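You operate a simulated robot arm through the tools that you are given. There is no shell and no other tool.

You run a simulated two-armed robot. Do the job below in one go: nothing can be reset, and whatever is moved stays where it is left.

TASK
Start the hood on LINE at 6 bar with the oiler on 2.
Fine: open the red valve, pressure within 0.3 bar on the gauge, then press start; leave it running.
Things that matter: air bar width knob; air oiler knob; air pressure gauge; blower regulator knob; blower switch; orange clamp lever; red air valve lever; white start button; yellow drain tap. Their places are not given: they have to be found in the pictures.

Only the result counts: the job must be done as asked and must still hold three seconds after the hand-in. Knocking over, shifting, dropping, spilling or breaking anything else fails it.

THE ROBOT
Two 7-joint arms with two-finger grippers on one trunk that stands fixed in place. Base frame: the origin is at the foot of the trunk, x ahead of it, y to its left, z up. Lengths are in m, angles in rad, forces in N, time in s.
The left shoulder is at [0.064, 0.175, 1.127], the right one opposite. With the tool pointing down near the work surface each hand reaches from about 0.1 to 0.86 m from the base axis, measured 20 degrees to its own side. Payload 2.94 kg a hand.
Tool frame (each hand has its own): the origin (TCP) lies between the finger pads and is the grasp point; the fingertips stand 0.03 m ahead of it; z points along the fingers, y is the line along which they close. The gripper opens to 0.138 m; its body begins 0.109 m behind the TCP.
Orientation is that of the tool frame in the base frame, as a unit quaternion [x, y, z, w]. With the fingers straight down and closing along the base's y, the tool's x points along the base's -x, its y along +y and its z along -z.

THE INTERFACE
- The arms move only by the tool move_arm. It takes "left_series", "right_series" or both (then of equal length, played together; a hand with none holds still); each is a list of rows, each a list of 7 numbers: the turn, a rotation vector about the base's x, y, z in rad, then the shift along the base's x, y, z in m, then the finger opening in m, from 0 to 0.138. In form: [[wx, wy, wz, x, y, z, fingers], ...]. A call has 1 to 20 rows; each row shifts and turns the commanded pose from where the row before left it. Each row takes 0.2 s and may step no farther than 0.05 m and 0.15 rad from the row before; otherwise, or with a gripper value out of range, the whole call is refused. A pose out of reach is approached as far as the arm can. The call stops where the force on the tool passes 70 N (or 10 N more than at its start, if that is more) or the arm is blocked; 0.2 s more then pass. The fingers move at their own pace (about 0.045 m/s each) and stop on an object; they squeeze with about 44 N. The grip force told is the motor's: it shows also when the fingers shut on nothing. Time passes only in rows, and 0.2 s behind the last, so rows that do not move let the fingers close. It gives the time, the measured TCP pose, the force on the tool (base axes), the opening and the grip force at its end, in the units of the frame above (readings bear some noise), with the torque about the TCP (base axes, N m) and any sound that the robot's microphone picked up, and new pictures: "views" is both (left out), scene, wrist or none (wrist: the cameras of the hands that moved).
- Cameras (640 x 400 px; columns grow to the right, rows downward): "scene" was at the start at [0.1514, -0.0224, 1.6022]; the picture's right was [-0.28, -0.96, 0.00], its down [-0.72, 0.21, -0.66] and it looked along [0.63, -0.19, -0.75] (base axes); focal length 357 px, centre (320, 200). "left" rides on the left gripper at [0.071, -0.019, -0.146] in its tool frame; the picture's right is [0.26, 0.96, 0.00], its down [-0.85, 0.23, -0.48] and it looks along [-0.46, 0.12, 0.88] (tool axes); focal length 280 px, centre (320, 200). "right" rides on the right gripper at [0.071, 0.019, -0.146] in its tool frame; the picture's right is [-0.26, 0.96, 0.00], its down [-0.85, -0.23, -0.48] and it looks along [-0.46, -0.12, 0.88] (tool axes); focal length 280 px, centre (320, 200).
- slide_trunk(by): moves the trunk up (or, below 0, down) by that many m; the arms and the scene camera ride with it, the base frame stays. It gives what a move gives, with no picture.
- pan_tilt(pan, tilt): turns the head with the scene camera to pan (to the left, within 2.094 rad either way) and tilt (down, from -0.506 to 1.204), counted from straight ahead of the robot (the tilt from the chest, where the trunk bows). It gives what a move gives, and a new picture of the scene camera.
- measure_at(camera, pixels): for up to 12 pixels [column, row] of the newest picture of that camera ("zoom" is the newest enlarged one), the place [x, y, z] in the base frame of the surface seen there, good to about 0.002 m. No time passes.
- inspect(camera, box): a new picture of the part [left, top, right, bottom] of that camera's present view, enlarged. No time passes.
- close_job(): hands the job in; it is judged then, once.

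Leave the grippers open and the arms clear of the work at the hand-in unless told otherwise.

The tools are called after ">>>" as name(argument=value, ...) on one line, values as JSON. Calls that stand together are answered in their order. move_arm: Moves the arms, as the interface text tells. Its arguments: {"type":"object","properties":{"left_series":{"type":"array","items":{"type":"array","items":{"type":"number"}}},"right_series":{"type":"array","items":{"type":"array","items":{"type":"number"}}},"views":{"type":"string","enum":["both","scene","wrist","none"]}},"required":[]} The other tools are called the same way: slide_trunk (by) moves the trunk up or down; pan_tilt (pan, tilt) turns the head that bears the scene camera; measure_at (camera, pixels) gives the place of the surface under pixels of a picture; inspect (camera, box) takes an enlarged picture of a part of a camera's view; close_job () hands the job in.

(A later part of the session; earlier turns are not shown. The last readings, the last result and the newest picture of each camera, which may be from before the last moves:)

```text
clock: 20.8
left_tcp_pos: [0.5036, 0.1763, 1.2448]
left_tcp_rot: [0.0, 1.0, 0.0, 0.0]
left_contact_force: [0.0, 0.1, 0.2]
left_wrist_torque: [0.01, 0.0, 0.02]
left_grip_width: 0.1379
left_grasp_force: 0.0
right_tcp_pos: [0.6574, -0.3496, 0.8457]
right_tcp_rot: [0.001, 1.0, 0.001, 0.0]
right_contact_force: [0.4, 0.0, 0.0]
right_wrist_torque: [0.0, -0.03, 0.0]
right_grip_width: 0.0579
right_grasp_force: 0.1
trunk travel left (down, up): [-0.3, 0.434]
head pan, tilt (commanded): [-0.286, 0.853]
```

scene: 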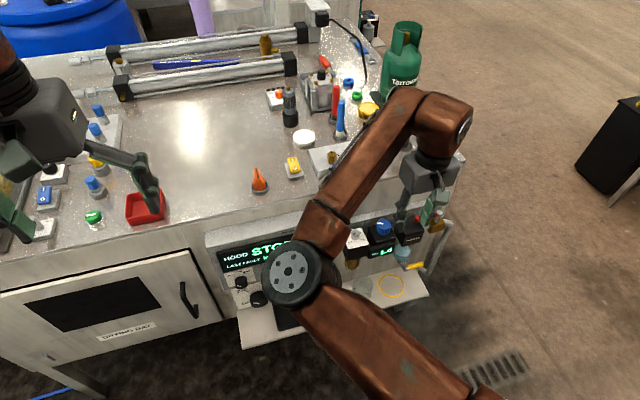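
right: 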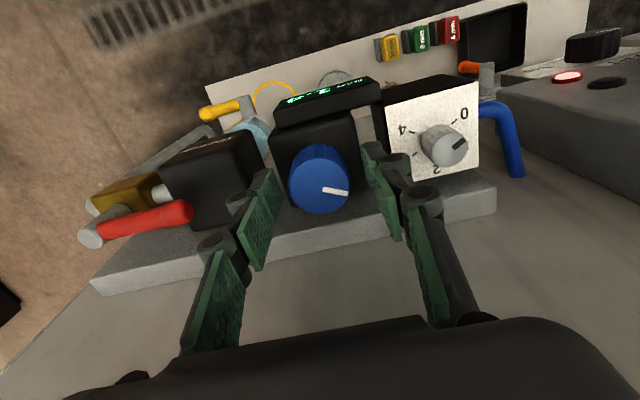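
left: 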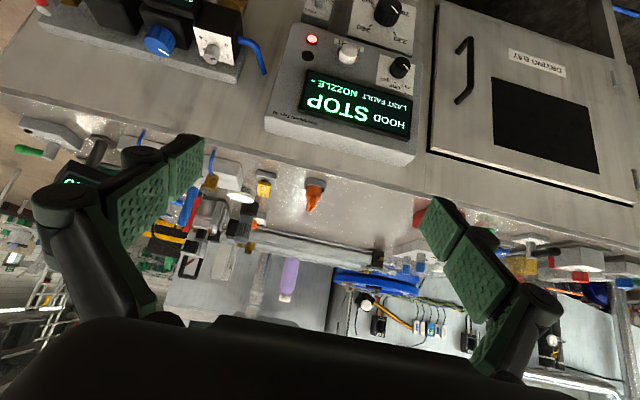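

The oiler scale is 0 at -120°, 1 at -60°, 2 straight ahead, and so on; its mark is now near 0. The fingers are around the blue knob. I'll close on it and turn 0.45 rad clockwise (seen from above) as a test.

>>> move_arm(right_series=[[0, 0, 0, -0.001, -0.001, 0, 0.03], [0, 0, 0, 0, 0, 0, 0.025], [0, 0, 0, 0, 0, 0, 0.025], [0, 0, 0, 0, 0, 0, 0.025], [0, 0, -0.15, 0, 0, 0, 0.025], [0, 0, -0.15, 0, 0, 0, 0.025], [0, 0, -0.15, 0, 0, 0, 0.025]], views="both")

```text
clock: 22.4
left_tcp_pos: [0.5064, 0.1769, 1.2443]
left_tcp_rot: [0.0, 1.0, -0.001, 0.0]
left_contact_force: [-0.4, 0.4, 0.3]
left_wrist_torque: [0.03, 0.04, 0.02]
left_grip_width: 0.1381
left_grasp_force: 0.0
right_tcp_pos: [0.6566, -0.3492, 0.8465]
right_tcp_rot: [0.223, 0.975, 0.001, -0.001]
right_contact_force: [6.3, 11.7, -4.7]
right_wrist_torque: [0.73, 0.13, 0.03]
right_grip_width: 0.0372
right_grasp_force: 44.9
trunk travel left (down, up): [-0.3, 0.434]
head pan, tilt (commanded): [-0.286, 0.853]
```

scene: 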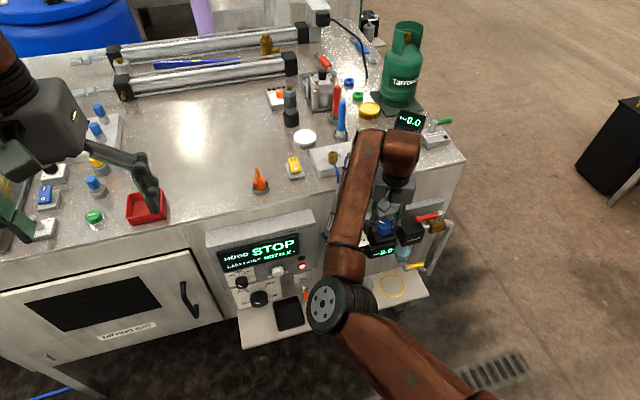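
right: 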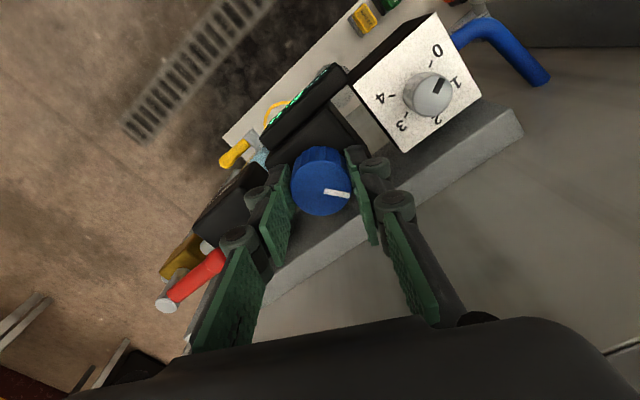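

I'll enlarge the gauge in the scene picture, at about (382,252).

>>> inspect(camera="scene", box=[340, 215, 420, 270])

>>> inspect(camera="right", box=[255, 60, 355, 220])

```text
7.27 times, centred on (380, 242) of scene
```

zoom: 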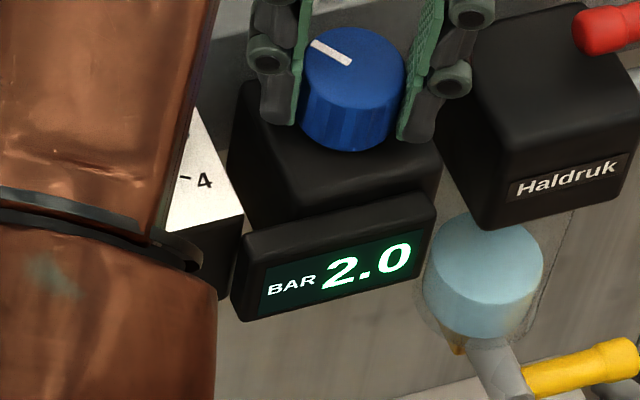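

```text
2.50 times, centred on (305, 140) of right
```

zoom: 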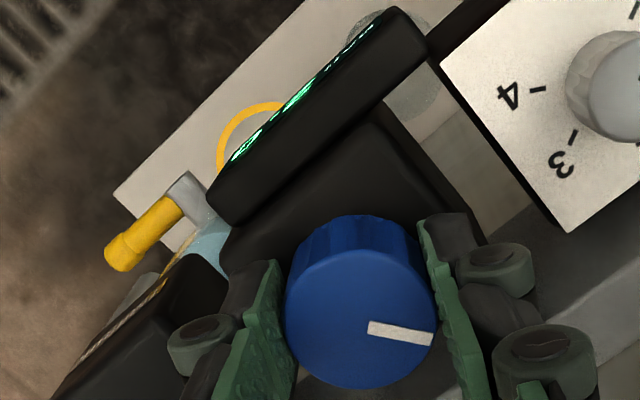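

Turning clockwise raises the pressure: 1.4 to 2.0 for 0.45 rad. I'll wait briefly to see whether it lags, and turn 0.45 rad more.

>>> move_arm(right_series=[[0, 0, 0, 0.0005, 0.001, 0, 0.025], [0, 0, 0, 0, 0, 0, 0.025], [0, 0, -0.15, 0, 0, 0, 0.025], [0, 0, -0.15, 0, 0, 0, 0.025], [0, 0, -0.15, 0, 0, 0, 0.025], [0, 0, 0, 0, 0, 0, 0.025]], views="scene")

>>> inspect(camera="scene", box=[340, 215, 420, 270])

```text
clock: 23.8
left_tcp_pos: [0.5056, 0.1783, 1.2441]
left_tcp_rot: [0.0, 1.0, -0.001, 0.0]
left_contact_force: [-0.3, -0.5, 0.0]
left_wrist_torque: [0.0, -0.03, 0.0]
left_grip_width: 0.138
left_grasp_force: 0.0
right_tcp_pos: [0.6567, -0.3488, 0.8458]
right_tcp_rot: [0.435, 0.9, 0.0, 0.0]
right_contact_force: [5.7, 16.8, -12.1]
right_wrist_torque: [0.35, -0.14, 0.06]
right_grip_width: 0.0371
right_grasp_force: 45.1
trunk travel left (down, up): [-0.3, 0.434]
head pan, tilt (commanded): [-0.286, 0.853]
```

scene: 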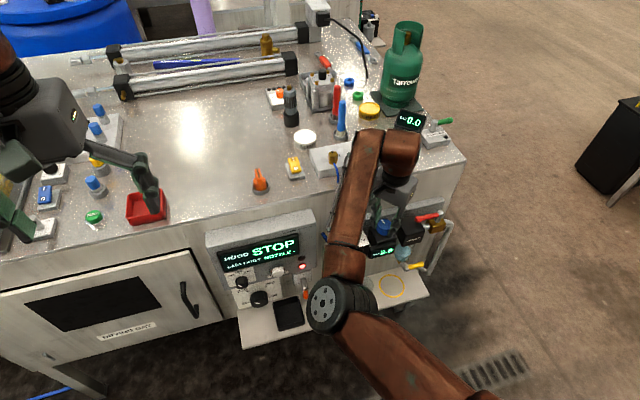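

```text
7.27 times, centred on (380, 242) of scene
```

zoom: 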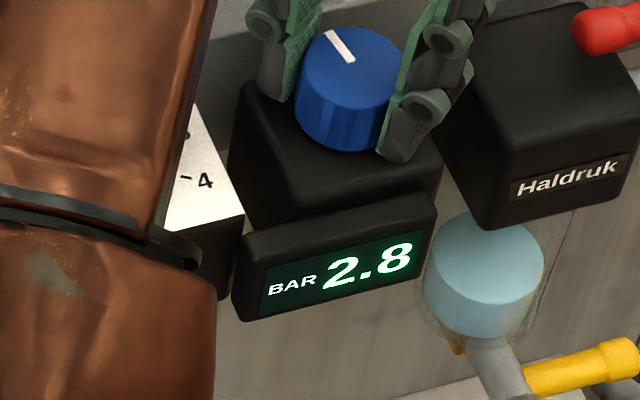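

2.8 bar after 0.9 rad, so about 1.55 bar per rad. I'll turn another 0.7 rad, then regrasp.

>>> move_arm(right_series=[[0, 0, -0.14, 0, -0.002, 0, 0.025], [0, 0, -0.14, 0, -0.001, 0, 0.025], [0, 0, -0.14, 0, 0, 0, 0.025], [0, 0, -0.14, 0, 0, 0, 0.025], [0, 0, -0.14, 0, 0, 0, 0.025], [0, 0, 0, 0, 0, 0, 0.025]], views="scene")

>>> inspect(camera="scene", box=[340, 215, 420, 270])

```text
clock: 25.2
left_tcp_pos: [0.5065, 0.1804, 1.2428]
left_tcp_rot: [0.0, 1.0, -0.002, -0.002]
left_contact_force: [0.0, -1.0, 0.1]
left_wrist_torque: [-0.02, 0.02, 0.0]
left_grip_width: 0.1377
left_grasp_force: 0.1
right_tcp_pos: [0.6579, -0.3482, 0.8461]
right_tcp_rot: [0.716, 0.698, 0.001, 0.0]
right_contact_force: [16.8, 29.9, -6.2]
right_wrist_torque: [0.78, -0.45, 0.01]
right_grip_width: 0.0371
right_grasp_force: 44.9
trunk travel left (down, up): [-0.3, 0.434]
head pan, tilt (commanded): [-0.286, 0.853]
```

scene: 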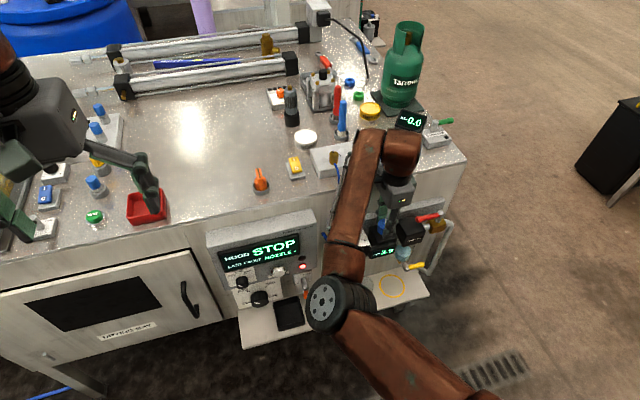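

```text
7.27 times, centred on (380, 242) of scene
```

zoom: 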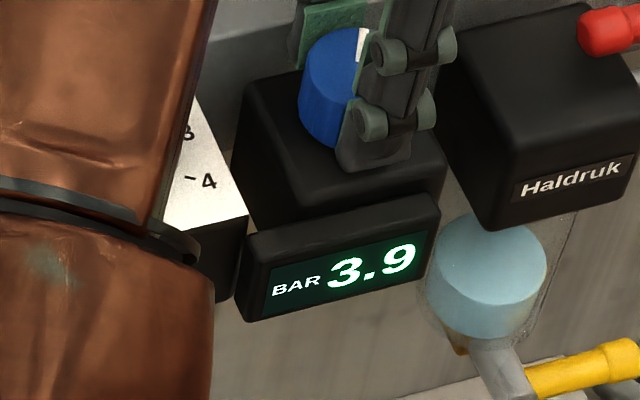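

3.9 bar. The wrist has reached -1.6 rad, so I'll release with a small opening, lift clear, turn the hand back and regrasp.

>>> move_arm(right_series=[[0, 0, 0, 0.001, 0.003, 0, 0.046], [0, 0, 0, 0, 0, 0, 0.046], [0, 0, 0, 0, 0, 0.03, 0.046], [0, 0, 0.1, 0, 0, 0.02, 0.05], [0, 0, 0.15, 0, 0, 0, 0.058], [0, 0, 0.15, 0, 0, 0, 0.058], [0, 0, 0.15, 0, 0, 0, 0.058], [0, 0, 0.15, 0, 0, 0, 0.058], [0, 0, 0.15, 0, 0, 0, 0.058], [0, 0, 0.15, 0, 0, 0, 0.058], [0, 0, 0.15, 0, 0, 0, 0.058], [0, 0, 0.15, 0, 0, 0, 0.058], [0, 0, 0.15, 0, 0, 0, 0.058], [0, 0, 0.15, 0, 0, 0, 0.058], [0, 0, 0.1, 0, 0, 0, 0.058]], views="wrist")

```text
clock: 28.4
left_tcp_pos: [0.5051, 0.1763, 1.2443]
left_tcp_rot: [0.0, 1.0, 0.0, 0.0]
left_contact_force: [0.3, 0.5, -0.2]
left_wrist_torque: [0.0, 0.0, -0.01]
left_grip_width: 0.1381
left_grasp_force: 0.3
right_tcp_pos: [0.6569, -0.3494, 0.8971]
right_tcp_rot: [-0.051, 0.999, 0.0, 0.0]
right_contact_force: [-0.1, -0.5, -0.7]
right_wrist_torque: [0.01, -0.03, -0.02]
right_grip_width: 0.058
right_grasp_force: 0.0
trunk travel left (down, up): [-0.3, 0.434]
head pan, tilt (commanded): [-0.286, 0.853]
```

right: 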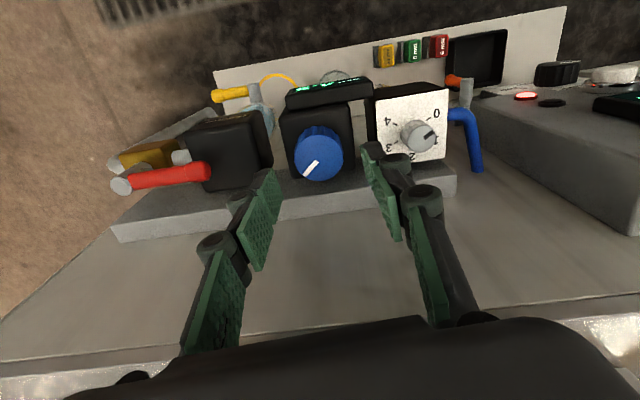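

The mark now points toward the rail, slightly right. I'll go down, regrasp the knob and turn 1.2 rad clockwise.

>>> move_arm(right_series=[[0, 0, 0, 0.001, 0.0012, -0.03, 0.058], [0, 0, 0, 0, 0, -0.022, 0.058], [0, 0, 0, 0, 0, 0, 0.03], [0, 0, 0, 0, 0, 0, 0.025], [0, 0, 0, 0, 0, 0, 0.025], [0, 0, -0.15, 0, 0, 0, 0.025], [0, 0, -0.15, 0, 0, 0, 0.025], [0, 0, -0.15, 0, 0, 0, 0.025], [0, 0, -0.15, 0, 0, 0, 0.025], [0, 0, -0.15, 0, 0, 0, 0.025], [0, 0, -0.15, 0, 0, 0, 0.025], [0, 0, -0.15, 0, 0, 0, 0.025], [0, 0, -0.15, 0, 0, 0, 0.025], [0, 0, 0, 0, 0, 0, 0.025]], views="scene")

>>> inspect(camera="scene", box=[340, 215, 420, 270])

```text
clock: 31.4
left_tcp_pos: [0.5031, 0.1764, 1.2464]
left_tcp_rot: [0.0, 1.0, 0.0, 0.0]
left_contact_force: [0.1, 1.0, -0.2]
left_wrist_torque: [0.01, 0.0, 0.02]
left_grip_width: 0.1381
left_grasp_force: 0.0
right_tcp_pos: [0.6578, -0.3511, 0.8467]
right_tcp_rot: [0.524, 0.852, 0.0, 0.001]
right_contact_force: [11.1, -16.5, 22.7]
right_wrist_torque: [-0.64, -0.49, -0.02]
right_grip_width: 0.0371
right_grasp_force: 45.1
trunk travel left (down, up): [-0.3, 0.434]
head pan, tilt (commanded): [-0.286, 0.853]
```

scene: 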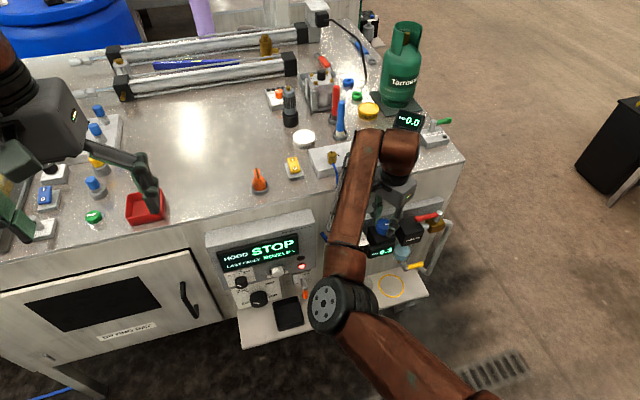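

```text
7.27 times, centred on (380, 242) of scene
```

zoom: 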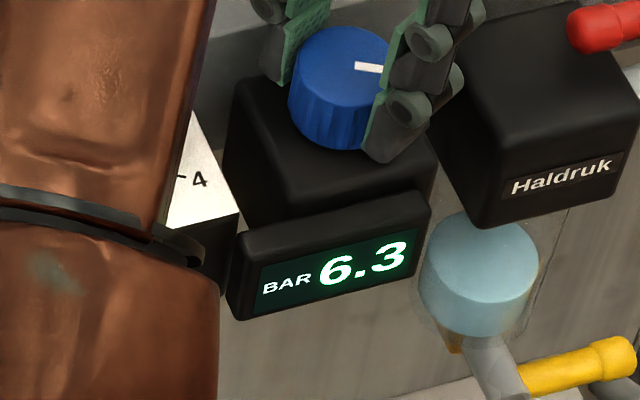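

6.3 bar, slightly over. I'll turn back 0.15 rad and read again.

>>> move_arm(right_series=[[0, 0, 0.08, 0, 0, 0, 0.025], [0, 0, 0.07, 0, 0, 0, 0.025], [0, 0, 0, 0, 0, 0, 0.025], [0, 0, 0, 0, 0, 0, 0.025]], views="scene")

>>> inspect(camera="scene", box=[340, 215, 420, 270])

```text
clock: 32.4
left_tcp_pos: [0.5032, 0.1766, 1.2457]
left_tcp_rot: [0.0, 1.0, 0.0, 0.0]
left_contact_force: [0.6, -0.1, 0.7]
left_wrist_torque: [0.01, 0.01, 0.0]
left_grip_width: 0.1379
left_grasp_force: 0.0
right_tcp_pos: [0.6581, -0.3502, 0.8455]
right_tcp_rot: [0.458, 0.889, -0.001, 0.001]
right_contact_force: [13.3, -14.7, 23.7]
right_wrist_torque: [-0.41, -0.56, 0.03]
right_grip_width: 0.0374
right_grasp_force: 44.7
trunk travel left (down, up): [-0.3, 0.434]
head pan, tilt (commanded): [-0.286, 0.853]
```

scene: 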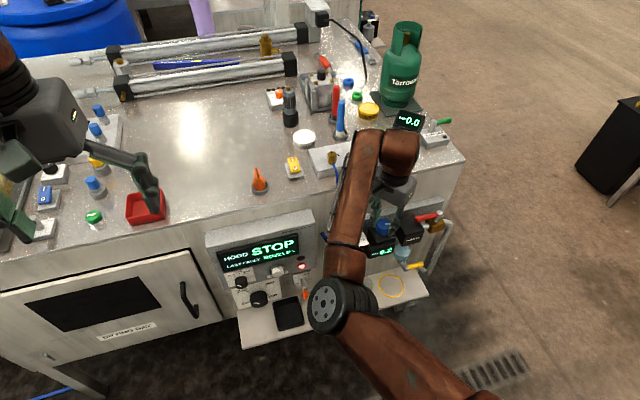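

```text
7.27 times, centred on (380, 242) of scene
```

zoom: 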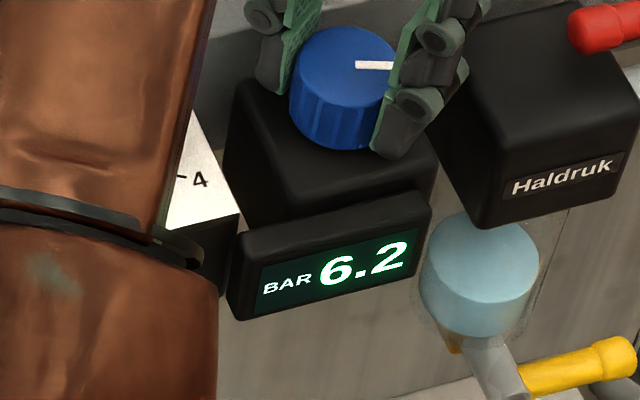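

6.2 now. I'll turn back another 0.12 rad.

>>> move_arm(right_series=[[0, 0, 0.06, 0, 0, 0, 0.025], [0, 0, 0.06, 0, 0, 0, 0.025], [0, 0, 0, 0, 0, 0, 0.025], [0, 0, 0, 0, 0, 0, 0.025]], views="scene")

>>> inspect(camera="scene", box=[340, 215, 420, 270])

```text
clock: 33.4
left_tcp_pos: [0.5033, 0.1749, 1.246]
left_tcp_rot: [0.0, 1.0, 0.0, 0.001]
left_contact_force: [-0.1, 0.0, -0.2]
left_wrist_torque: [-0.03, 0.03, 0.0]
left_grip_width: 0.1381
left_grasp_force: 0.2
right_tcp_pos: [0.6561, -0.3496, 0.8467]
right_tcp_rot: [0.404, 0.915, 0.0, 0.001]
right_contact_force: [11.8, -15.5, 23.3]
right_wrist_torque: [-0.48, -0.55, 0.03]
right_grip_width: 0.0371
right_grasp_force: 44.5
trunk travel left (down, up): [-0.3, 0.434]
head pan, tilt (commanded): [-0.286, 0.853]
```

scene: 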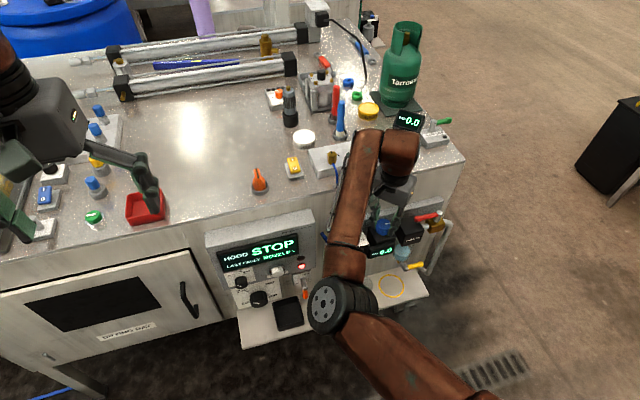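

```text
7.27 times, centred on (380, 242) of scene
```

zoom: 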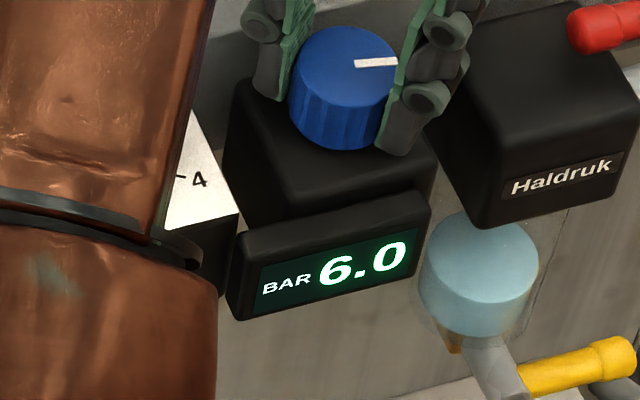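

6.0 bar. I'll release the knob, lift, turn the hand to +0.5 rad and move above the oiler dial at about (0.657,-0.270).

>>> move_arm(right_series=[[0, 0, 0, 0, 0, 0, 0.05], [0, 0, 0, 0, 0, 0, 0.05], [0, 0, 0, 0, 0, 0.035, 0.05], [0, 0, 0, 0, 0, 0.04, 0.05], [0, 0, 0.15, 0, 0, 0, 0.045], [0, 0, 0.15, 0, 0, 0, 0.045], [0, 0, 0.15, 0, 0, 0, 0.045], [0, 0, 0.15, 0, 0.02, 0, 0.045], [0, 0, 0.15, 0, 0.02, 0, 0.045], [0, 0, 0.15, 0, 0.02, 0, 0.045], [0, 0, 0.15, 0, 0.0195, 0, 0.045], [0, 0, 0.15, 0, 0, 0, 0.045], [0, 0, 0.13, 0, 0, 0, 0.045]], views="both")

>>> inspect(camera="scene", box=[330, 205, 430, 275])

```text
clock: 36.2
left_tcp_pos: [0.5049, 0.1761, 1.2457]
left_tcp_rot: [0.0, 1.0, 0.0, 0.001]
left_contact_force: [0.3, -0.5, 1.1]
left_wrist_torque: [-0.01, 0.0, -0.01]
left_grip_width: 0.1383
left_grasp_force: 0.0
right_tcp_pos: [0.6582, -0.269, 0.9179]
right_tcp_rot: [-0.248, 0.969, 0.001, 0.0]
right_contact_force: [-0.3, 0.3, 0.4]
right_wrist_torque: [0.01, 0.0, 0.01]
right_grip_width: 0.0452
right_grasp_force: 0.1
trunk travel left (down, up): [-0.3, 0.434]
head pan, tilt (commanded): [-0.286, 0.853]
```

scene: 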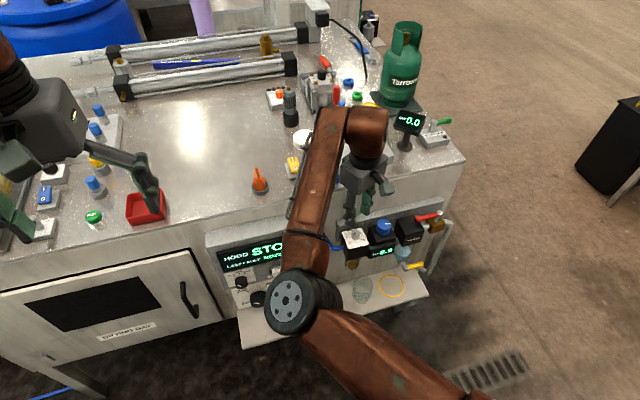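
right: 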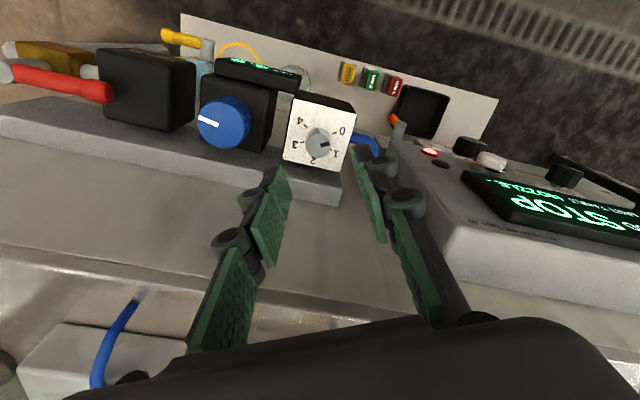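

```text
5.71 times, centred on (380, 240) of scene
```

zoom: 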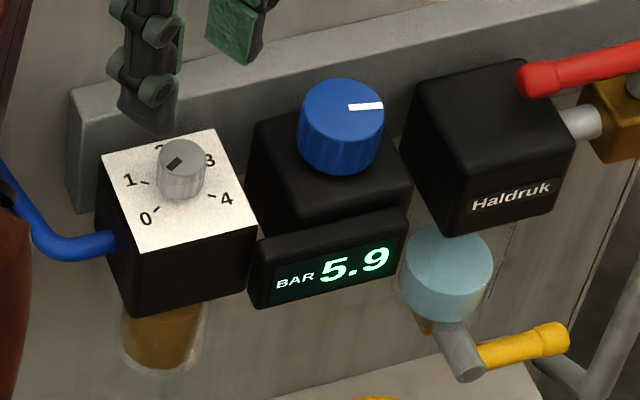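

The gauge is at 5.9 after release. Now I'll measure the oiler knob's top from this picture to centre on it.

>>> inspect(camera="right", box=[282, 95, 362, 175])

>>> measure_at(camera="right", pixels=[[312, 145], [316, 145], [320, 145], [324, 145], [328, 145], [320, 138], [320, 141], [320, 149], [320, 152], [320, 155], [316, 128], [322, 130]])

```text
5.00 times, centred on (322, 135) of right
```

zoom: 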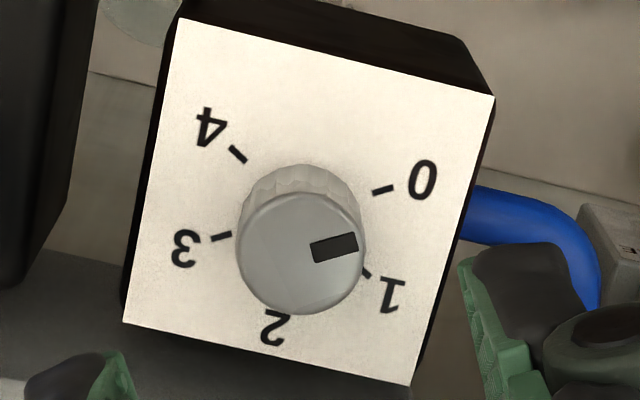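

```text
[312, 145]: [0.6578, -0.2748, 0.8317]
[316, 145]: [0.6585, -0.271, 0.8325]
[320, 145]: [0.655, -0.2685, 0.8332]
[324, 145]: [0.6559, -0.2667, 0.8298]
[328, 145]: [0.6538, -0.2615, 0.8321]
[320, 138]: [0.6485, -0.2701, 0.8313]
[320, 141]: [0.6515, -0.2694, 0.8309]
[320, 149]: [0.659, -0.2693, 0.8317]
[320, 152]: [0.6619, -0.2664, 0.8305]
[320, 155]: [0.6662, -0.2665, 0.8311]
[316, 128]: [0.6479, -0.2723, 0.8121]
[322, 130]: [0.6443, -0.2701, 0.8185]
```

The oiler mark is exactly on 0 (−120°), so it needs about 2.09 rad clockwise to reach 2. I'll go down to z≈0.842, grip and turn 2.06 rad in steps.

>>> move_arm(right_series=[[0, 0, 0, -0.0005, -0.0005, -0.035, 0.045], [0, 0, 0, 0, 0, -0.03, 0.045], [0, 0, 0, 0, 0, -0.011, 0.045], [0, 0, 0, 0, 0, 0, 0.02], [0, 0, 0, 0, 0, 0, 0.01], [0, 0, 0, 0, 0, 0, 0.01], [0, 0, 0, 0, 0, 0, 0.01]], views="wrist")

```text
clock: 37.8
left_tcp_pos: [0.504, 0.1749, 1.2436]
left_tcp_rot: [0.0, 1.0, 0.0, -0.001]
left_contact_force: [0.1, 0.7, -0.2]
left_wrist_torque: [-0.01, -0.05, 0.02]
left_grip_width: 0.1379
left_grasp_force: 0.1
right_tcp_pos: [0.6588, -0.2706, 0.8426]
right_tcp_rot: [-0.246, 0.969, 0.0, 0.0]
right_contact_force: [3.8, -4.1, -2.1]
right_wrist_torque: [-0.03, -0.4, 0.0]
right_grip_width: 0.0215
right_grasp_force: 45.5
trunk travel left (down, up): [-0.3, 0.434]
head pan, tilt (commanded): [-0.286, 0.853]
```

right: 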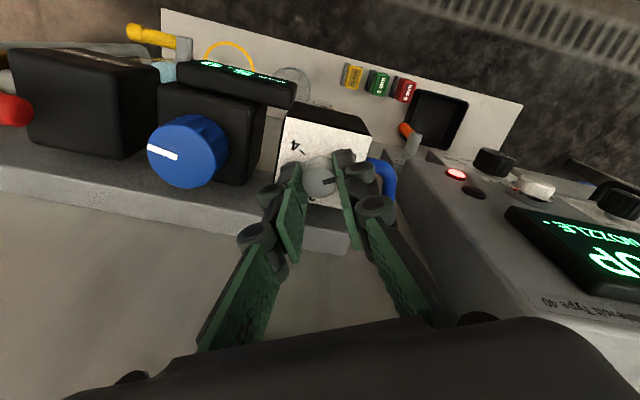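

Gripped at 0.0215. Now I'll turn clockwise by 2.06 rad.

>>> move_arm(right_series=[[0, 0, -0.147, 0, 0, 0, 0.01], [0, 0, -0.147, 0, 0, 0, 0.01], [0, 0, -0.147, 0, 0, 0, 0.01], [0, 0, -0.147, 0, 0, 0, 0.01], [0, 0, -0.147, 0, 0, 0, 0.01], [0, 0, -0.147, 0, 0, 0, 0.01], [0, 0, -0.147, 0, 0, 0, 0.01], [0, 0, -0.147, 0, 0, 0, 0.01], [0, 0, -0.147, 0, 0, 0, 0.01], [0, 0, -0.147, 0, 0, 0, 0.01], [0, 0, -0.147, 0, 0, 0, 0.01], [0, 0, -0.147, 0, 0, 0, 0.01], [0, 0, -0.147, 0, 0, 0, 0.01], [0, 0, -0.147, 0, 0, 0, 0.01], [0, 0, 0, 0, 0, 0, 0.01]], views="both")

>>> inspect(camera="right", box=[260, 100, 400, 220])

>>> inspect(camera="scene", box=[320, 205, 420, 275])

```text
clock: 41.0
left_tcp_pos: [0.5036, 0.1768, 1.2444]
left_tcp_rot: [-0.001, 1.0, 0.0, 0.0]
left_contact_force: [-0.3, -0.1, -0.5]
left_wrist_torque: [-0.02, 0.0, 0.0]
left_grip_width: 0.1381
left_grasp_force: 0.1
right_tcp_pos: [0.6575, -0.2692, 0.8416]
right_tcp_rot: [0.704, 0.71, -0.002, -0.002]
right_contact_force: [1.6, 0.6, -9.6]
right_wrist_torque: [0.61, -0.02, 0.03]
right_grip_width: 0.0214
right_grasp_force: 45.0
trunk travel left (down, up): [-0.3, 0.434]
head pan, tilt (commanded): [-0.286, 0.853]
```

scene: 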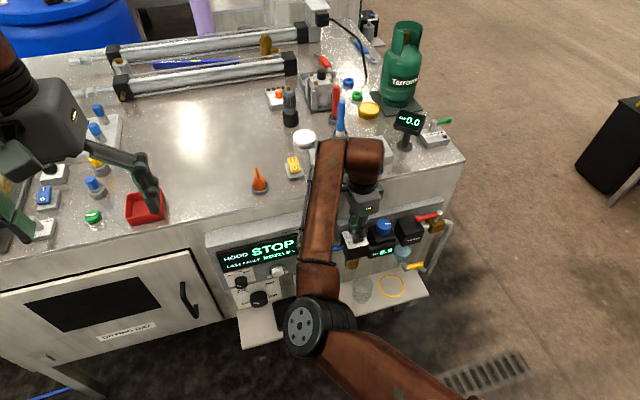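
right: 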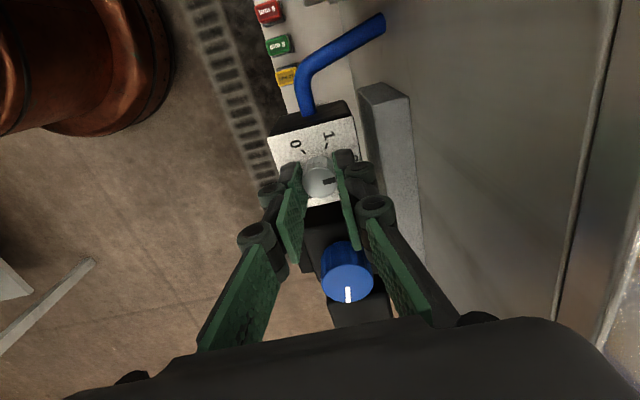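

```text
3.33 times, centred on (330, 160) of right
```

zoom: 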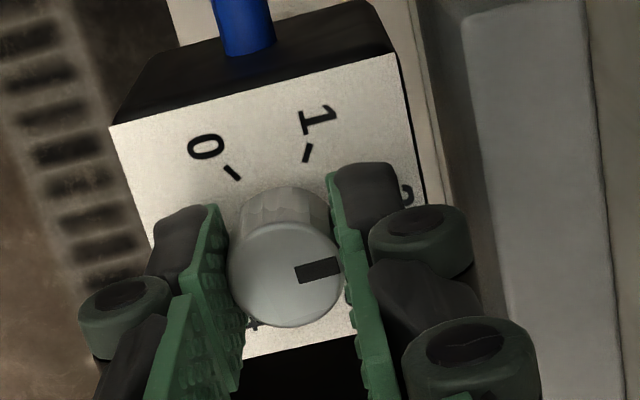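

```text
5.71 times, centred on (370, 240) of scene
```

zoom: 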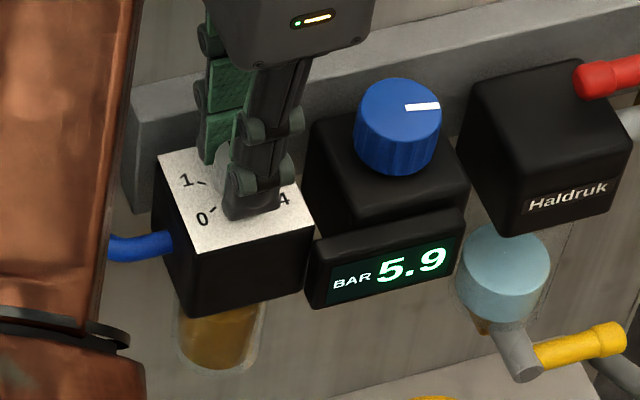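

The mark looks about straight ahead, toward 2. I'll release with a small opening, lift, turn the hand back and check the reading.

>>> move_arm(right_series=[[0, 0, 0, 0, 0, 0, 0.034], [0, 0, 0, 0, 0, 0, 0.034], [0, 0, 0, 0, 0, 0.035, 0.034], [0, 0, 0, 0, 0, 0.04, 0.04], [0, 0, 0.15, -0.01, 0, 0.01, 0.045], [0, 0, 0.15, -0.01, 0, 0, 0.045], [0, 0, 0.15, 0, 0, 0, 0.045], [0, 0, 0.15, 0, 0, 0, 0.045], [0, 0, 0.15, 0, 0, 0, 0.045], [0, 0, 0.15, 0, 0, 0, 0.045], [0, 0, 0.15, 0, 0, 0, 0.045], [0, 0, 0.15, 0, 0, 0, 0.045], [0, 0, 0.15, 0, 0, 0, 0.045], [0, 0, 0.15, 0, 0, 0, 0.045], [0, 0, 0.07, 0, 0, 0, 0.045]], views="wrist")

>>> inspect(camera="right", box=[270, 80, 370, 180])

>>> inspect(camera="scene", box=[320, 205, 420, 275])

```text
clock: 44.2
left_tcp_pos: [0.5034, 0.1773, 1.2458]
left_tcp_rot: [0.0, 1.0, 0.0, 0.0]
left_contact_force: [-0.8, 0.3, 0.8]
left_wrist_torque: [-0.01, 0.03, 0.03]
left_grip_width: 0.1382
left_grasp_force: 0.0
right_tcp_pos: [0.6369, -0.2704, 0.9291]
right_tcp_rot: [-0.006, 1.0, 0.0, 0.0]
right_contact_force: [0.1, -0.2, -0.9]
right_wrist_torque: [0.02, 0.01, 0.03]
right_grip_width: 0.045
right_grasp_force: 0.0
trunk travel left (down, up): [-0.3, 0.434]
head pan, tilt (commanded): [-0.286, 0.853]
```

right: 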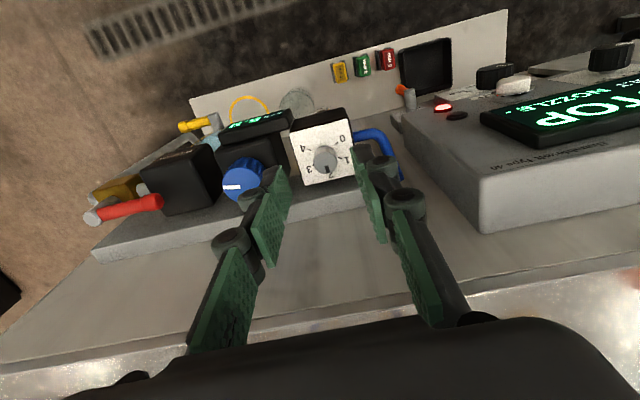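

```text
4.00 times, centred on (320, 130) of right
```

zoom: 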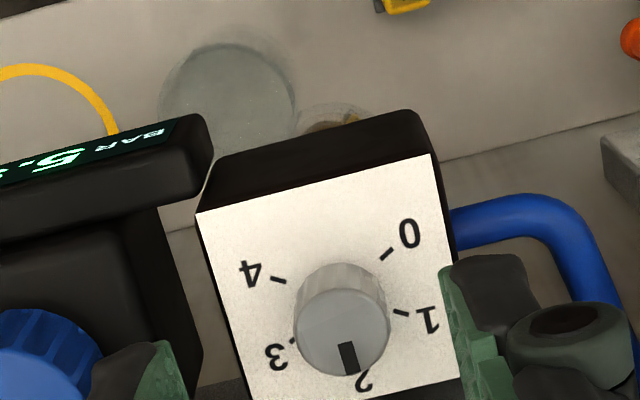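

```text
5.71 times, centred on (370, 240) of scene
```

zoom: 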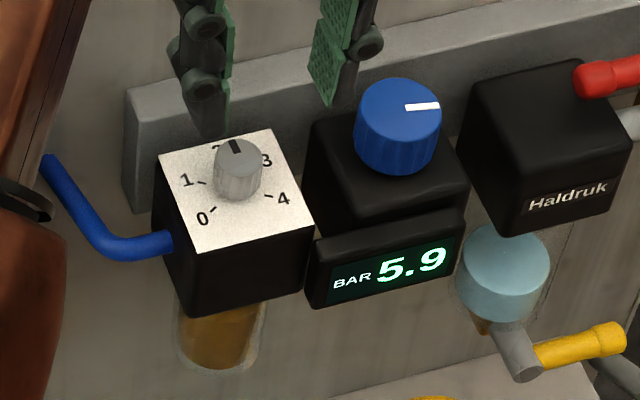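

The mark seems to point at the 2. I'll verify its angle with measured points on the dial and plate.

>>> inspect(camera="right", box=[305, 140, 355, 190])

>>> measure_at(camera="zoom", pixels=[[320, 160], [345, 310], [240, 200], [430, 200], [330, 220], [350, 285]])

>>> measure_at(camera="right", pixels=[[293, 130], [346, 121], [303, 184], [354, 176], [339, 137], [310, 145]])

```text
8.00 times, centred on (330, 165) of right
```

zoom: 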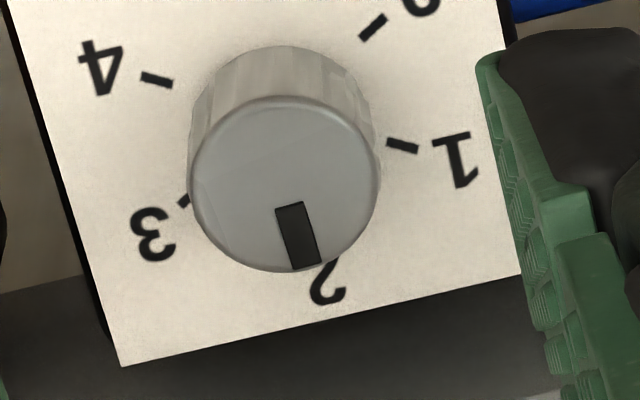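

```text
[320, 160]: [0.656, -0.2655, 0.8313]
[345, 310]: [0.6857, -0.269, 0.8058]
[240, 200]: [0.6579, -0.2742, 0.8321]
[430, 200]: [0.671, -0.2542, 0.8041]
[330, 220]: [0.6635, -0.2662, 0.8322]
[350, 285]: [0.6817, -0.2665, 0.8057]
```

```text
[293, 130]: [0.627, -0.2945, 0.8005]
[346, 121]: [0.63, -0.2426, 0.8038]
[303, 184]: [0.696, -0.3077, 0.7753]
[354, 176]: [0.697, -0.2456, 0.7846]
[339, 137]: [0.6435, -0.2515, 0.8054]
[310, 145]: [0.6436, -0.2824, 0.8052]
```

The angle estimate is within a few degrees of 2. I'll zoom further in the scene view to refine it.

>>> inspect(camera="scene", box=[341, 222, 373, 242])

>>> inspect(camera="right", box=[310, 143, 342, 183])

>>> measure_at(camera="zoom", pixels=[[225, 170], [285, 170], [345, 170], [225, 230], [285, 230], [345, 230], [255, 130], [315, 130], [250, 260], [300, 260]])

```text
16.00 times, centred on (357, 232) of scene
```

zoom: 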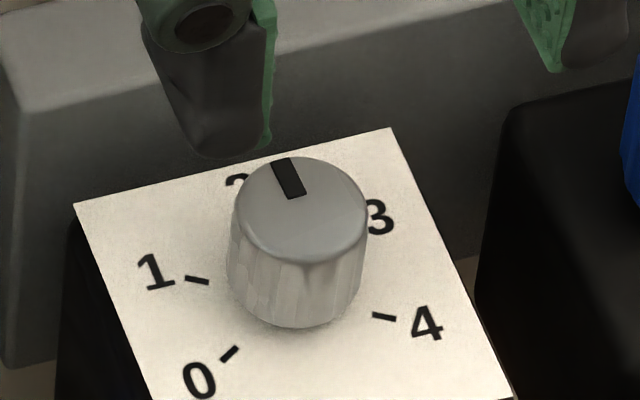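

```text
10.00 times, centred on (326, 163) of right
```

zoom: 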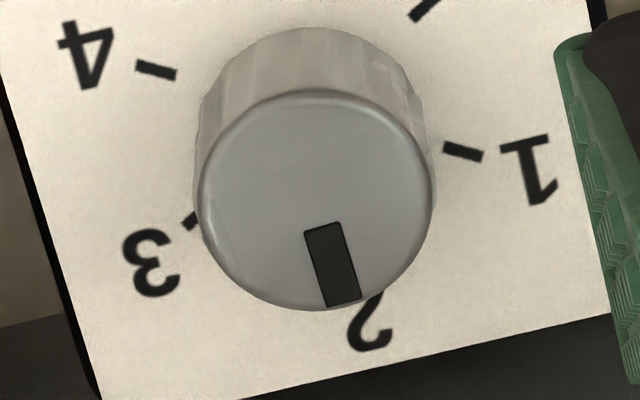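

```text
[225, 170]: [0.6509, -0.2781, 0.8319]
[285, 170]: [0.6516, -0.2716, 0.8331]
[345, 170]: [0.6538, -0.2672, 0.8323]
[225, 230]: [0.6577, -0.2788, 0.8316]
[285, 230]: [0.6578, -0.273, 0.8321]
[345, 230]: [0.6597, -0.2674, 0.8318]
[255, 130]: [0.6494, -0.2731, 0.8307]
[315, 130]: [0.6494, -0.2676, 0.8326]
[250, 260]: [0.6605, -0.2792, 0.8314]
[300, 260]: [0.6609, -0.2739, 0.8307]
```

Against the plate edges the mark points straight at 2 (within about 3°), so the oiler is set. Now I'll lift the right hand and take it away to the right, to clear the panel for the left hand.

>>> move_arm(right_series=[[0, 0, 0, -0.02, 0, 0.04, 0.06], [0, 0, 0, -0.02, 0, 0.04, 0.08], [0, 0, 0, -0.02, 0, 0.04, 0.1], [0, 0, 0, -0.02, 0, 0.04, 0.138], [0, 0, 0, 0, -0.02, 0.04, 0.138], [0, 0, 0, 0, -0.04, 0.025, 0.138], [0, 0, 0, 0, -0.045, 0.02, 0.138], [0, 0, 0, 0, -0.045, 0.02, 0.138], [0, 0, 0, 0, -0.045, 0.02, 0.138], [0, 0, 0, 0, -0.045, 0.02, 0.138], [0, 0, 0, 0, -0.049, 0, 0.138], [0, 0, 0, 0, -0.049, 0, 0.138], [0, 0, 0, 0, -0.049, 0, 0.138]], views="scene")

>>> inspect(camera="scene", box=[330, 195, 450, 285])

```text
clock: 47.0
left_tcp_pos: [0.5039, 0.1726, 1.2473]
left_tcp_rot: [0.0, 1.0, 0.002, 0.0]
left_contact_force: [-0.5, -1.6, -0.2]
left_wrist_torque: [0.08, -0.01, -0.01]
left_grip_width: 0.1382
left_grasp_force: 0.1
right_tcp_pos: [0.5541, -0.6634, 1.2321]
right_tcp_rot: [-0.005, 1.0, 0.002, 0.0]
right_contact_force: [0.5, -0.8, 0.5]
right_wrist_torque: [0.1, 0.01, 0.03]
right_grip_width: 0.1382
right_grasp_force: 0.1
trunk travel left (down, up): [-0.3, 0.434]
head pan, tilt (commanded): [-0.286, 0.853]
```

scene: 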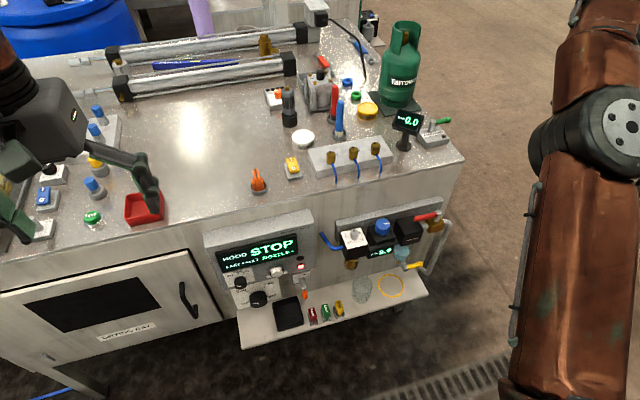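

```text
4.44 times, centred on (390, 240) of scene
```

zoom: 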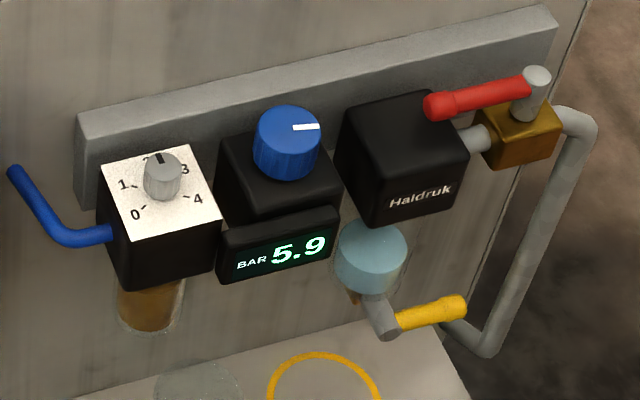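

The air side is set: valve in line, 5.9 bar, oiler on 2. Now I'll get the panel's geometry by enlarging it and measuring points on its face, the mode knob and the button.

>>> inspect(camera="scene", box=[205, 215, 325, 315])

>>> measure_at(camera="zoom", pixels=[[120, 120], [470, 60], [120, 290], [480, 260], [350, 170], [215, 265], [200, 275], [228, 275], [215, 290], [332, 232], [318, 228], [345, 230]])

>>> measure_at(camera="zoom", pixels=[[215, 240], [170, 245], [265, 255], [290, 310], [240, 320], [440, 290], [447, 335], [420, 225], [425, 195], [100, 50], [490, 20], [290, 255]])

```text
4.00 times, centred on (265, 265) of scene
```

zoom: 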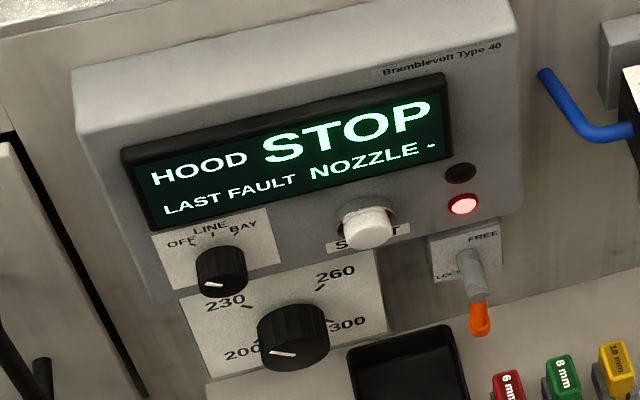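

```text
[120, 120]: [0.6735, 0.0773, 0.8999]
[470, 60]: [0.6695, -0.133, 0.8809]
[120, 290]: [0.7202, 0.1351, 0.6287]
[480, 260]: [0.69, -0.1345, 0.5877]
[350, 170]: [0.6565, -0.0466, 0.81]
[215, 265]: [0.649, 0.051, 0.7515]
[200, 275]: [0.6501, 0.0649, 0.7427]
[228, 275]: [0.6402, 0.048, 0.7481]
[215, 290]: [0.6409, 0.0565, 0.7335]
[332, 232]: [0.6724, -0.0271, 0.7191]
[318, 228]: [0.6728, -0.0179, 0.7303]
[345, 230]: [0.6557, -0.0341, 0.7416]
```

```text
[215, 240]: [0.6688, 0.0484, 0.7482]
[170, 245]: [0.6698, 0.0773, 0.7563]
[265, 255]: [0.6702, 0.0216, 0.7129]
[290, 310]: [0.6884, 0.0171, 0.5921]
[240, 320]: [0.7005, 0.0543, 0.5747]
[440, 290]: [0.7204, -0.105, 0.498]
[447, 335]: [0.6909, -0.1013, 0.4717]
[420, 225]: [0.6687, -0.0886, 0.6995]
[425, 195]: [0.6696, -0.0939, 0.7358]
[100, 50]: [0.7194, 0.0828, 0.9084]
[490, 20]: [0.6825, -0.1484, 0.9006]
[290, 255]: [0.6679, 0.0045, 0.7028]
```

The panel face is vertical at x≈0.67. I'll zoom closer on the mode knob and the start button to get their centres.

>>> inspect(camera="scene", box=[240, 265, 300, 300])

>>> inspect(camera="scene", box=[232, 265, 264, 293])

>>> measure_at(camera="zoom", pixels=[[220, 220], [250, 220], [280, 220], [220, 190], [250, 190], [200, 240], [235, 245], [265, 235], [210, 265], [240, 270], [265, 260], [285, 245]])

```text
10.67 times, centred on (270, 282) of scene
```

zoom: 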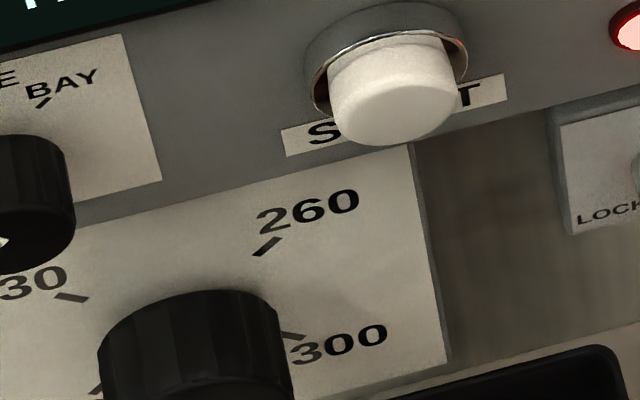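

```text
14.29 times, centred on (248, 279) of scene
```

zoom: 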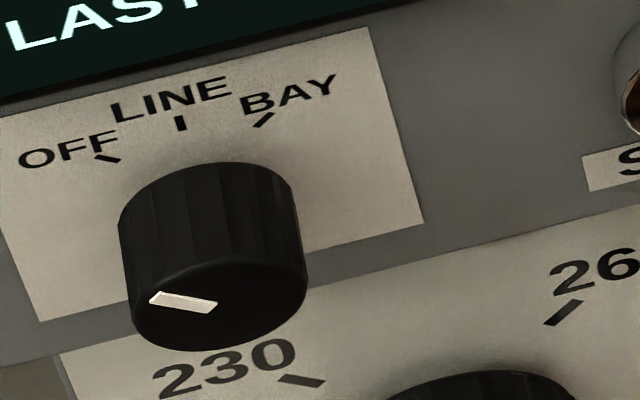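

```text
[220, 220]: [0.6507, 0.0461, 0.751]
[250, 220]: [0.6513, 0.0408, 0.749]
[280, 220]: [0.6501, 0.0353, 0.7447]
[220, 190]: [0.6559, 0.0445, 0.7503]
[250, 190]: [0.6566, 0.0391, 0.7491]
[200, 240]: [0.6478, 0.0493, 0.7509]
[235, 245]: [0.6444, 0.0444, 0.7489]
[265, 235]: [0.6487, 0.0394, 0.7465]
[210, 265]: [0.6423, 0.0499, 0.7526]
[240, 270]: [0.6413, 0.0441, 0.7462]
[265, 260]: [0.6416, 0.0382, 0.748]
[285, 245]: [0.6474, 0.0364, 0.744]
```

I'll measure the face of the mode knob and its mark directly.

>>> measure_at(camera="zoom", pixels=[[220, 308], [155, 296], [215, 307], [140, 315], [300, 300], [220, 280], [215, 345], [180, 122], [108, 158], [263, 120], [20, 300], [400, 200]])

>>> inspect(camera="scene", box=[262, 258, 294, 286])

>>> measure_at(camera="zoom", pixels=[[260, 200], [290, 200], [320, 200], [350, 200], [260, 240], [300, 240], [340, 240], [280, 270], [310, 275], [340, 265], [300, 180], [240, 160]])

```text
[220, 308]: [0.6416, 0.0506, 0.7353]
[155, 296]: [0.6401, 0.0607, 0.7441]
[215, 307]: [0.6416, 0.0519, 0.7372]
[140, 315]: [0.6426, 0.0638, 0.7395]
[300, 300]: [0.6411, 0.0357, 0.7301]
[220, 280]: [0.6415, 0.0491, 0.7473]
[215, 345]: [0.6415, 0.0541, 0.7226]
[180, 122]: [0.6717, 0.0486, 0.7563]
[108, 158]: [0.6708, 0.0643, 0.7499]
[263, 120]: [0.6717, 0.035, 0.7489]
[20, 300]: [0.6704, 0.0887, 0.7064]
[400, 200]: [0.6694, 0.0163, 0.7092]
```

```text
14.29 times, centred on (278, 272) of scene
```

zoom: 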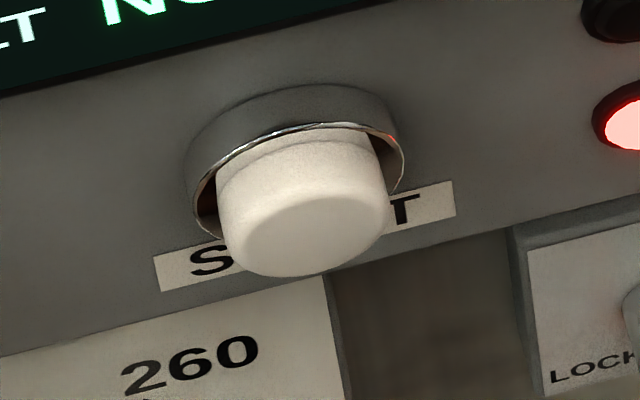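

```text
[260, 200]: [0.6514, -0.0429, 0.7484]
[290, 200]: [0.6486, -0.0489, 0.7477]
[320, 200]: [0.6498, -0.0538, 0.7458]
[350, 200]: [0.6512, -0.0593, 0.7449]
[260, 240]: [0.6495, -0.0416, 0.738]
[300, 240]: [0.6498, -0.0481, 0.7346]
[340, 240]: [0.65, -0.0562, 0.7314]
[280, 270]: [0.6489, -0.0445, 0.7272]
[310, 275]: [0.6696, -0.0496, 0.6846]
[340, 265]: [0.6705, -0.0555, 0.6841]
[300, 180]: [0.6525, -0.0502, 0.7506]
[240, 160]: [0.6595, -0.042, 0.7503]
```

Mode knob: face at x≈0.641, centre (y 0.050, z 0.737), radius about 0.014; its mark is 49° left of up (OFF), with LINE straight up. Button: cap face at x≈0.649, centre (y −0.049, z 0.737). To bend the left wrist forward comfortably, I'll raise the trunk 0.15 m first; both hands are clear.

>>> slide_trunk(by=0.15)

```text
clock: 48.8
left_tcp_pos: [0.5047, 0.1775, 1.3917]
left_tcp_rot: [0.0, 1.0, 0.0, -0.001]
left_contact_force: [0.6, 0.7, -0.2]
left_wrist_torque: [-0.01, 0.01, 0.0]
left_grip_width: 0.1382
left_grasp_force: 0.1
right_tcp_pos: [0.5346, -0.6567, 1.4083]
right_tcp_rot: [-0.006, 1.0, -0.002, 0.024]
right_contact_force: [1.0, -0.1, 0.0]
right_wrist_torque: [0.0, 0.04, -0.03]
right_grip_width: 0.1379
right_grasp_force: 0.1
trunk travel left (down, up): [-0.45, 0.284]
head pan, tilt (commanded): [-0.286, 0.853]
```

Next I'll lower the left hand in front of the bench, to about (0.50,0.09,1.0), and narrow its fingers.

>>> move_arm(left_series=[[0, 0, 0, 0, -0.012, -0.048, 0.1], [0, 0, 0, 0, -0.012, -0.048, 0.06], [0, 0, 0, 0, -0.012, -0.048, 0.06], [0, 0, 0, 0, -0.012, -0.048, 0.06], [0, 0, 0, 0, -0.012, -0.048, 0.06], [0, 0, 0, 0, -0.012, -0.048, 0.06], [0, 0, 0, 0, -0.012, -0.048, 0.06], [0, 0, 0, 0, -0.012, -0.048, 0.06]], views="scene")

```text
clock: 50.5
left_tcp_pos: [0.5116, 0.0854, 1.0078]
left_tcp_rot: [0.0, 1.0, 0.0, 0.001]
left_contact_force: [0.7, 0.7, 0.8]
left_wrist_torque: [0.0, 0.02, 0.01]
left_grip_width: 0.06
left_grasp_force: 0.1
right_tcp_pos: [0.5347, -0.6568, 1.4087]
right_tcp_rot: [-0.006, 1.0, 0.0, 0.024]
right_contact_force: [0.5, -0.1, -0.3]
right_wrist_torque: [-0.01, 0.1, 0.05]
right_grip_width: 0.138
right_grasp_force: 0.0
trunk travel left (down, up): [-0.45, 0.284]
head pan, tilt (commanded): [-0.286, 0.853]
```

scene: 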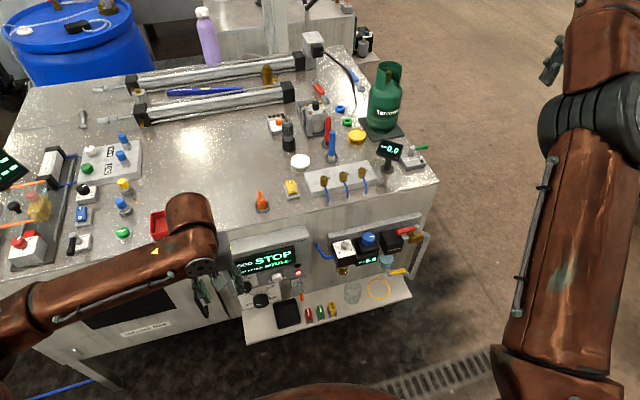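

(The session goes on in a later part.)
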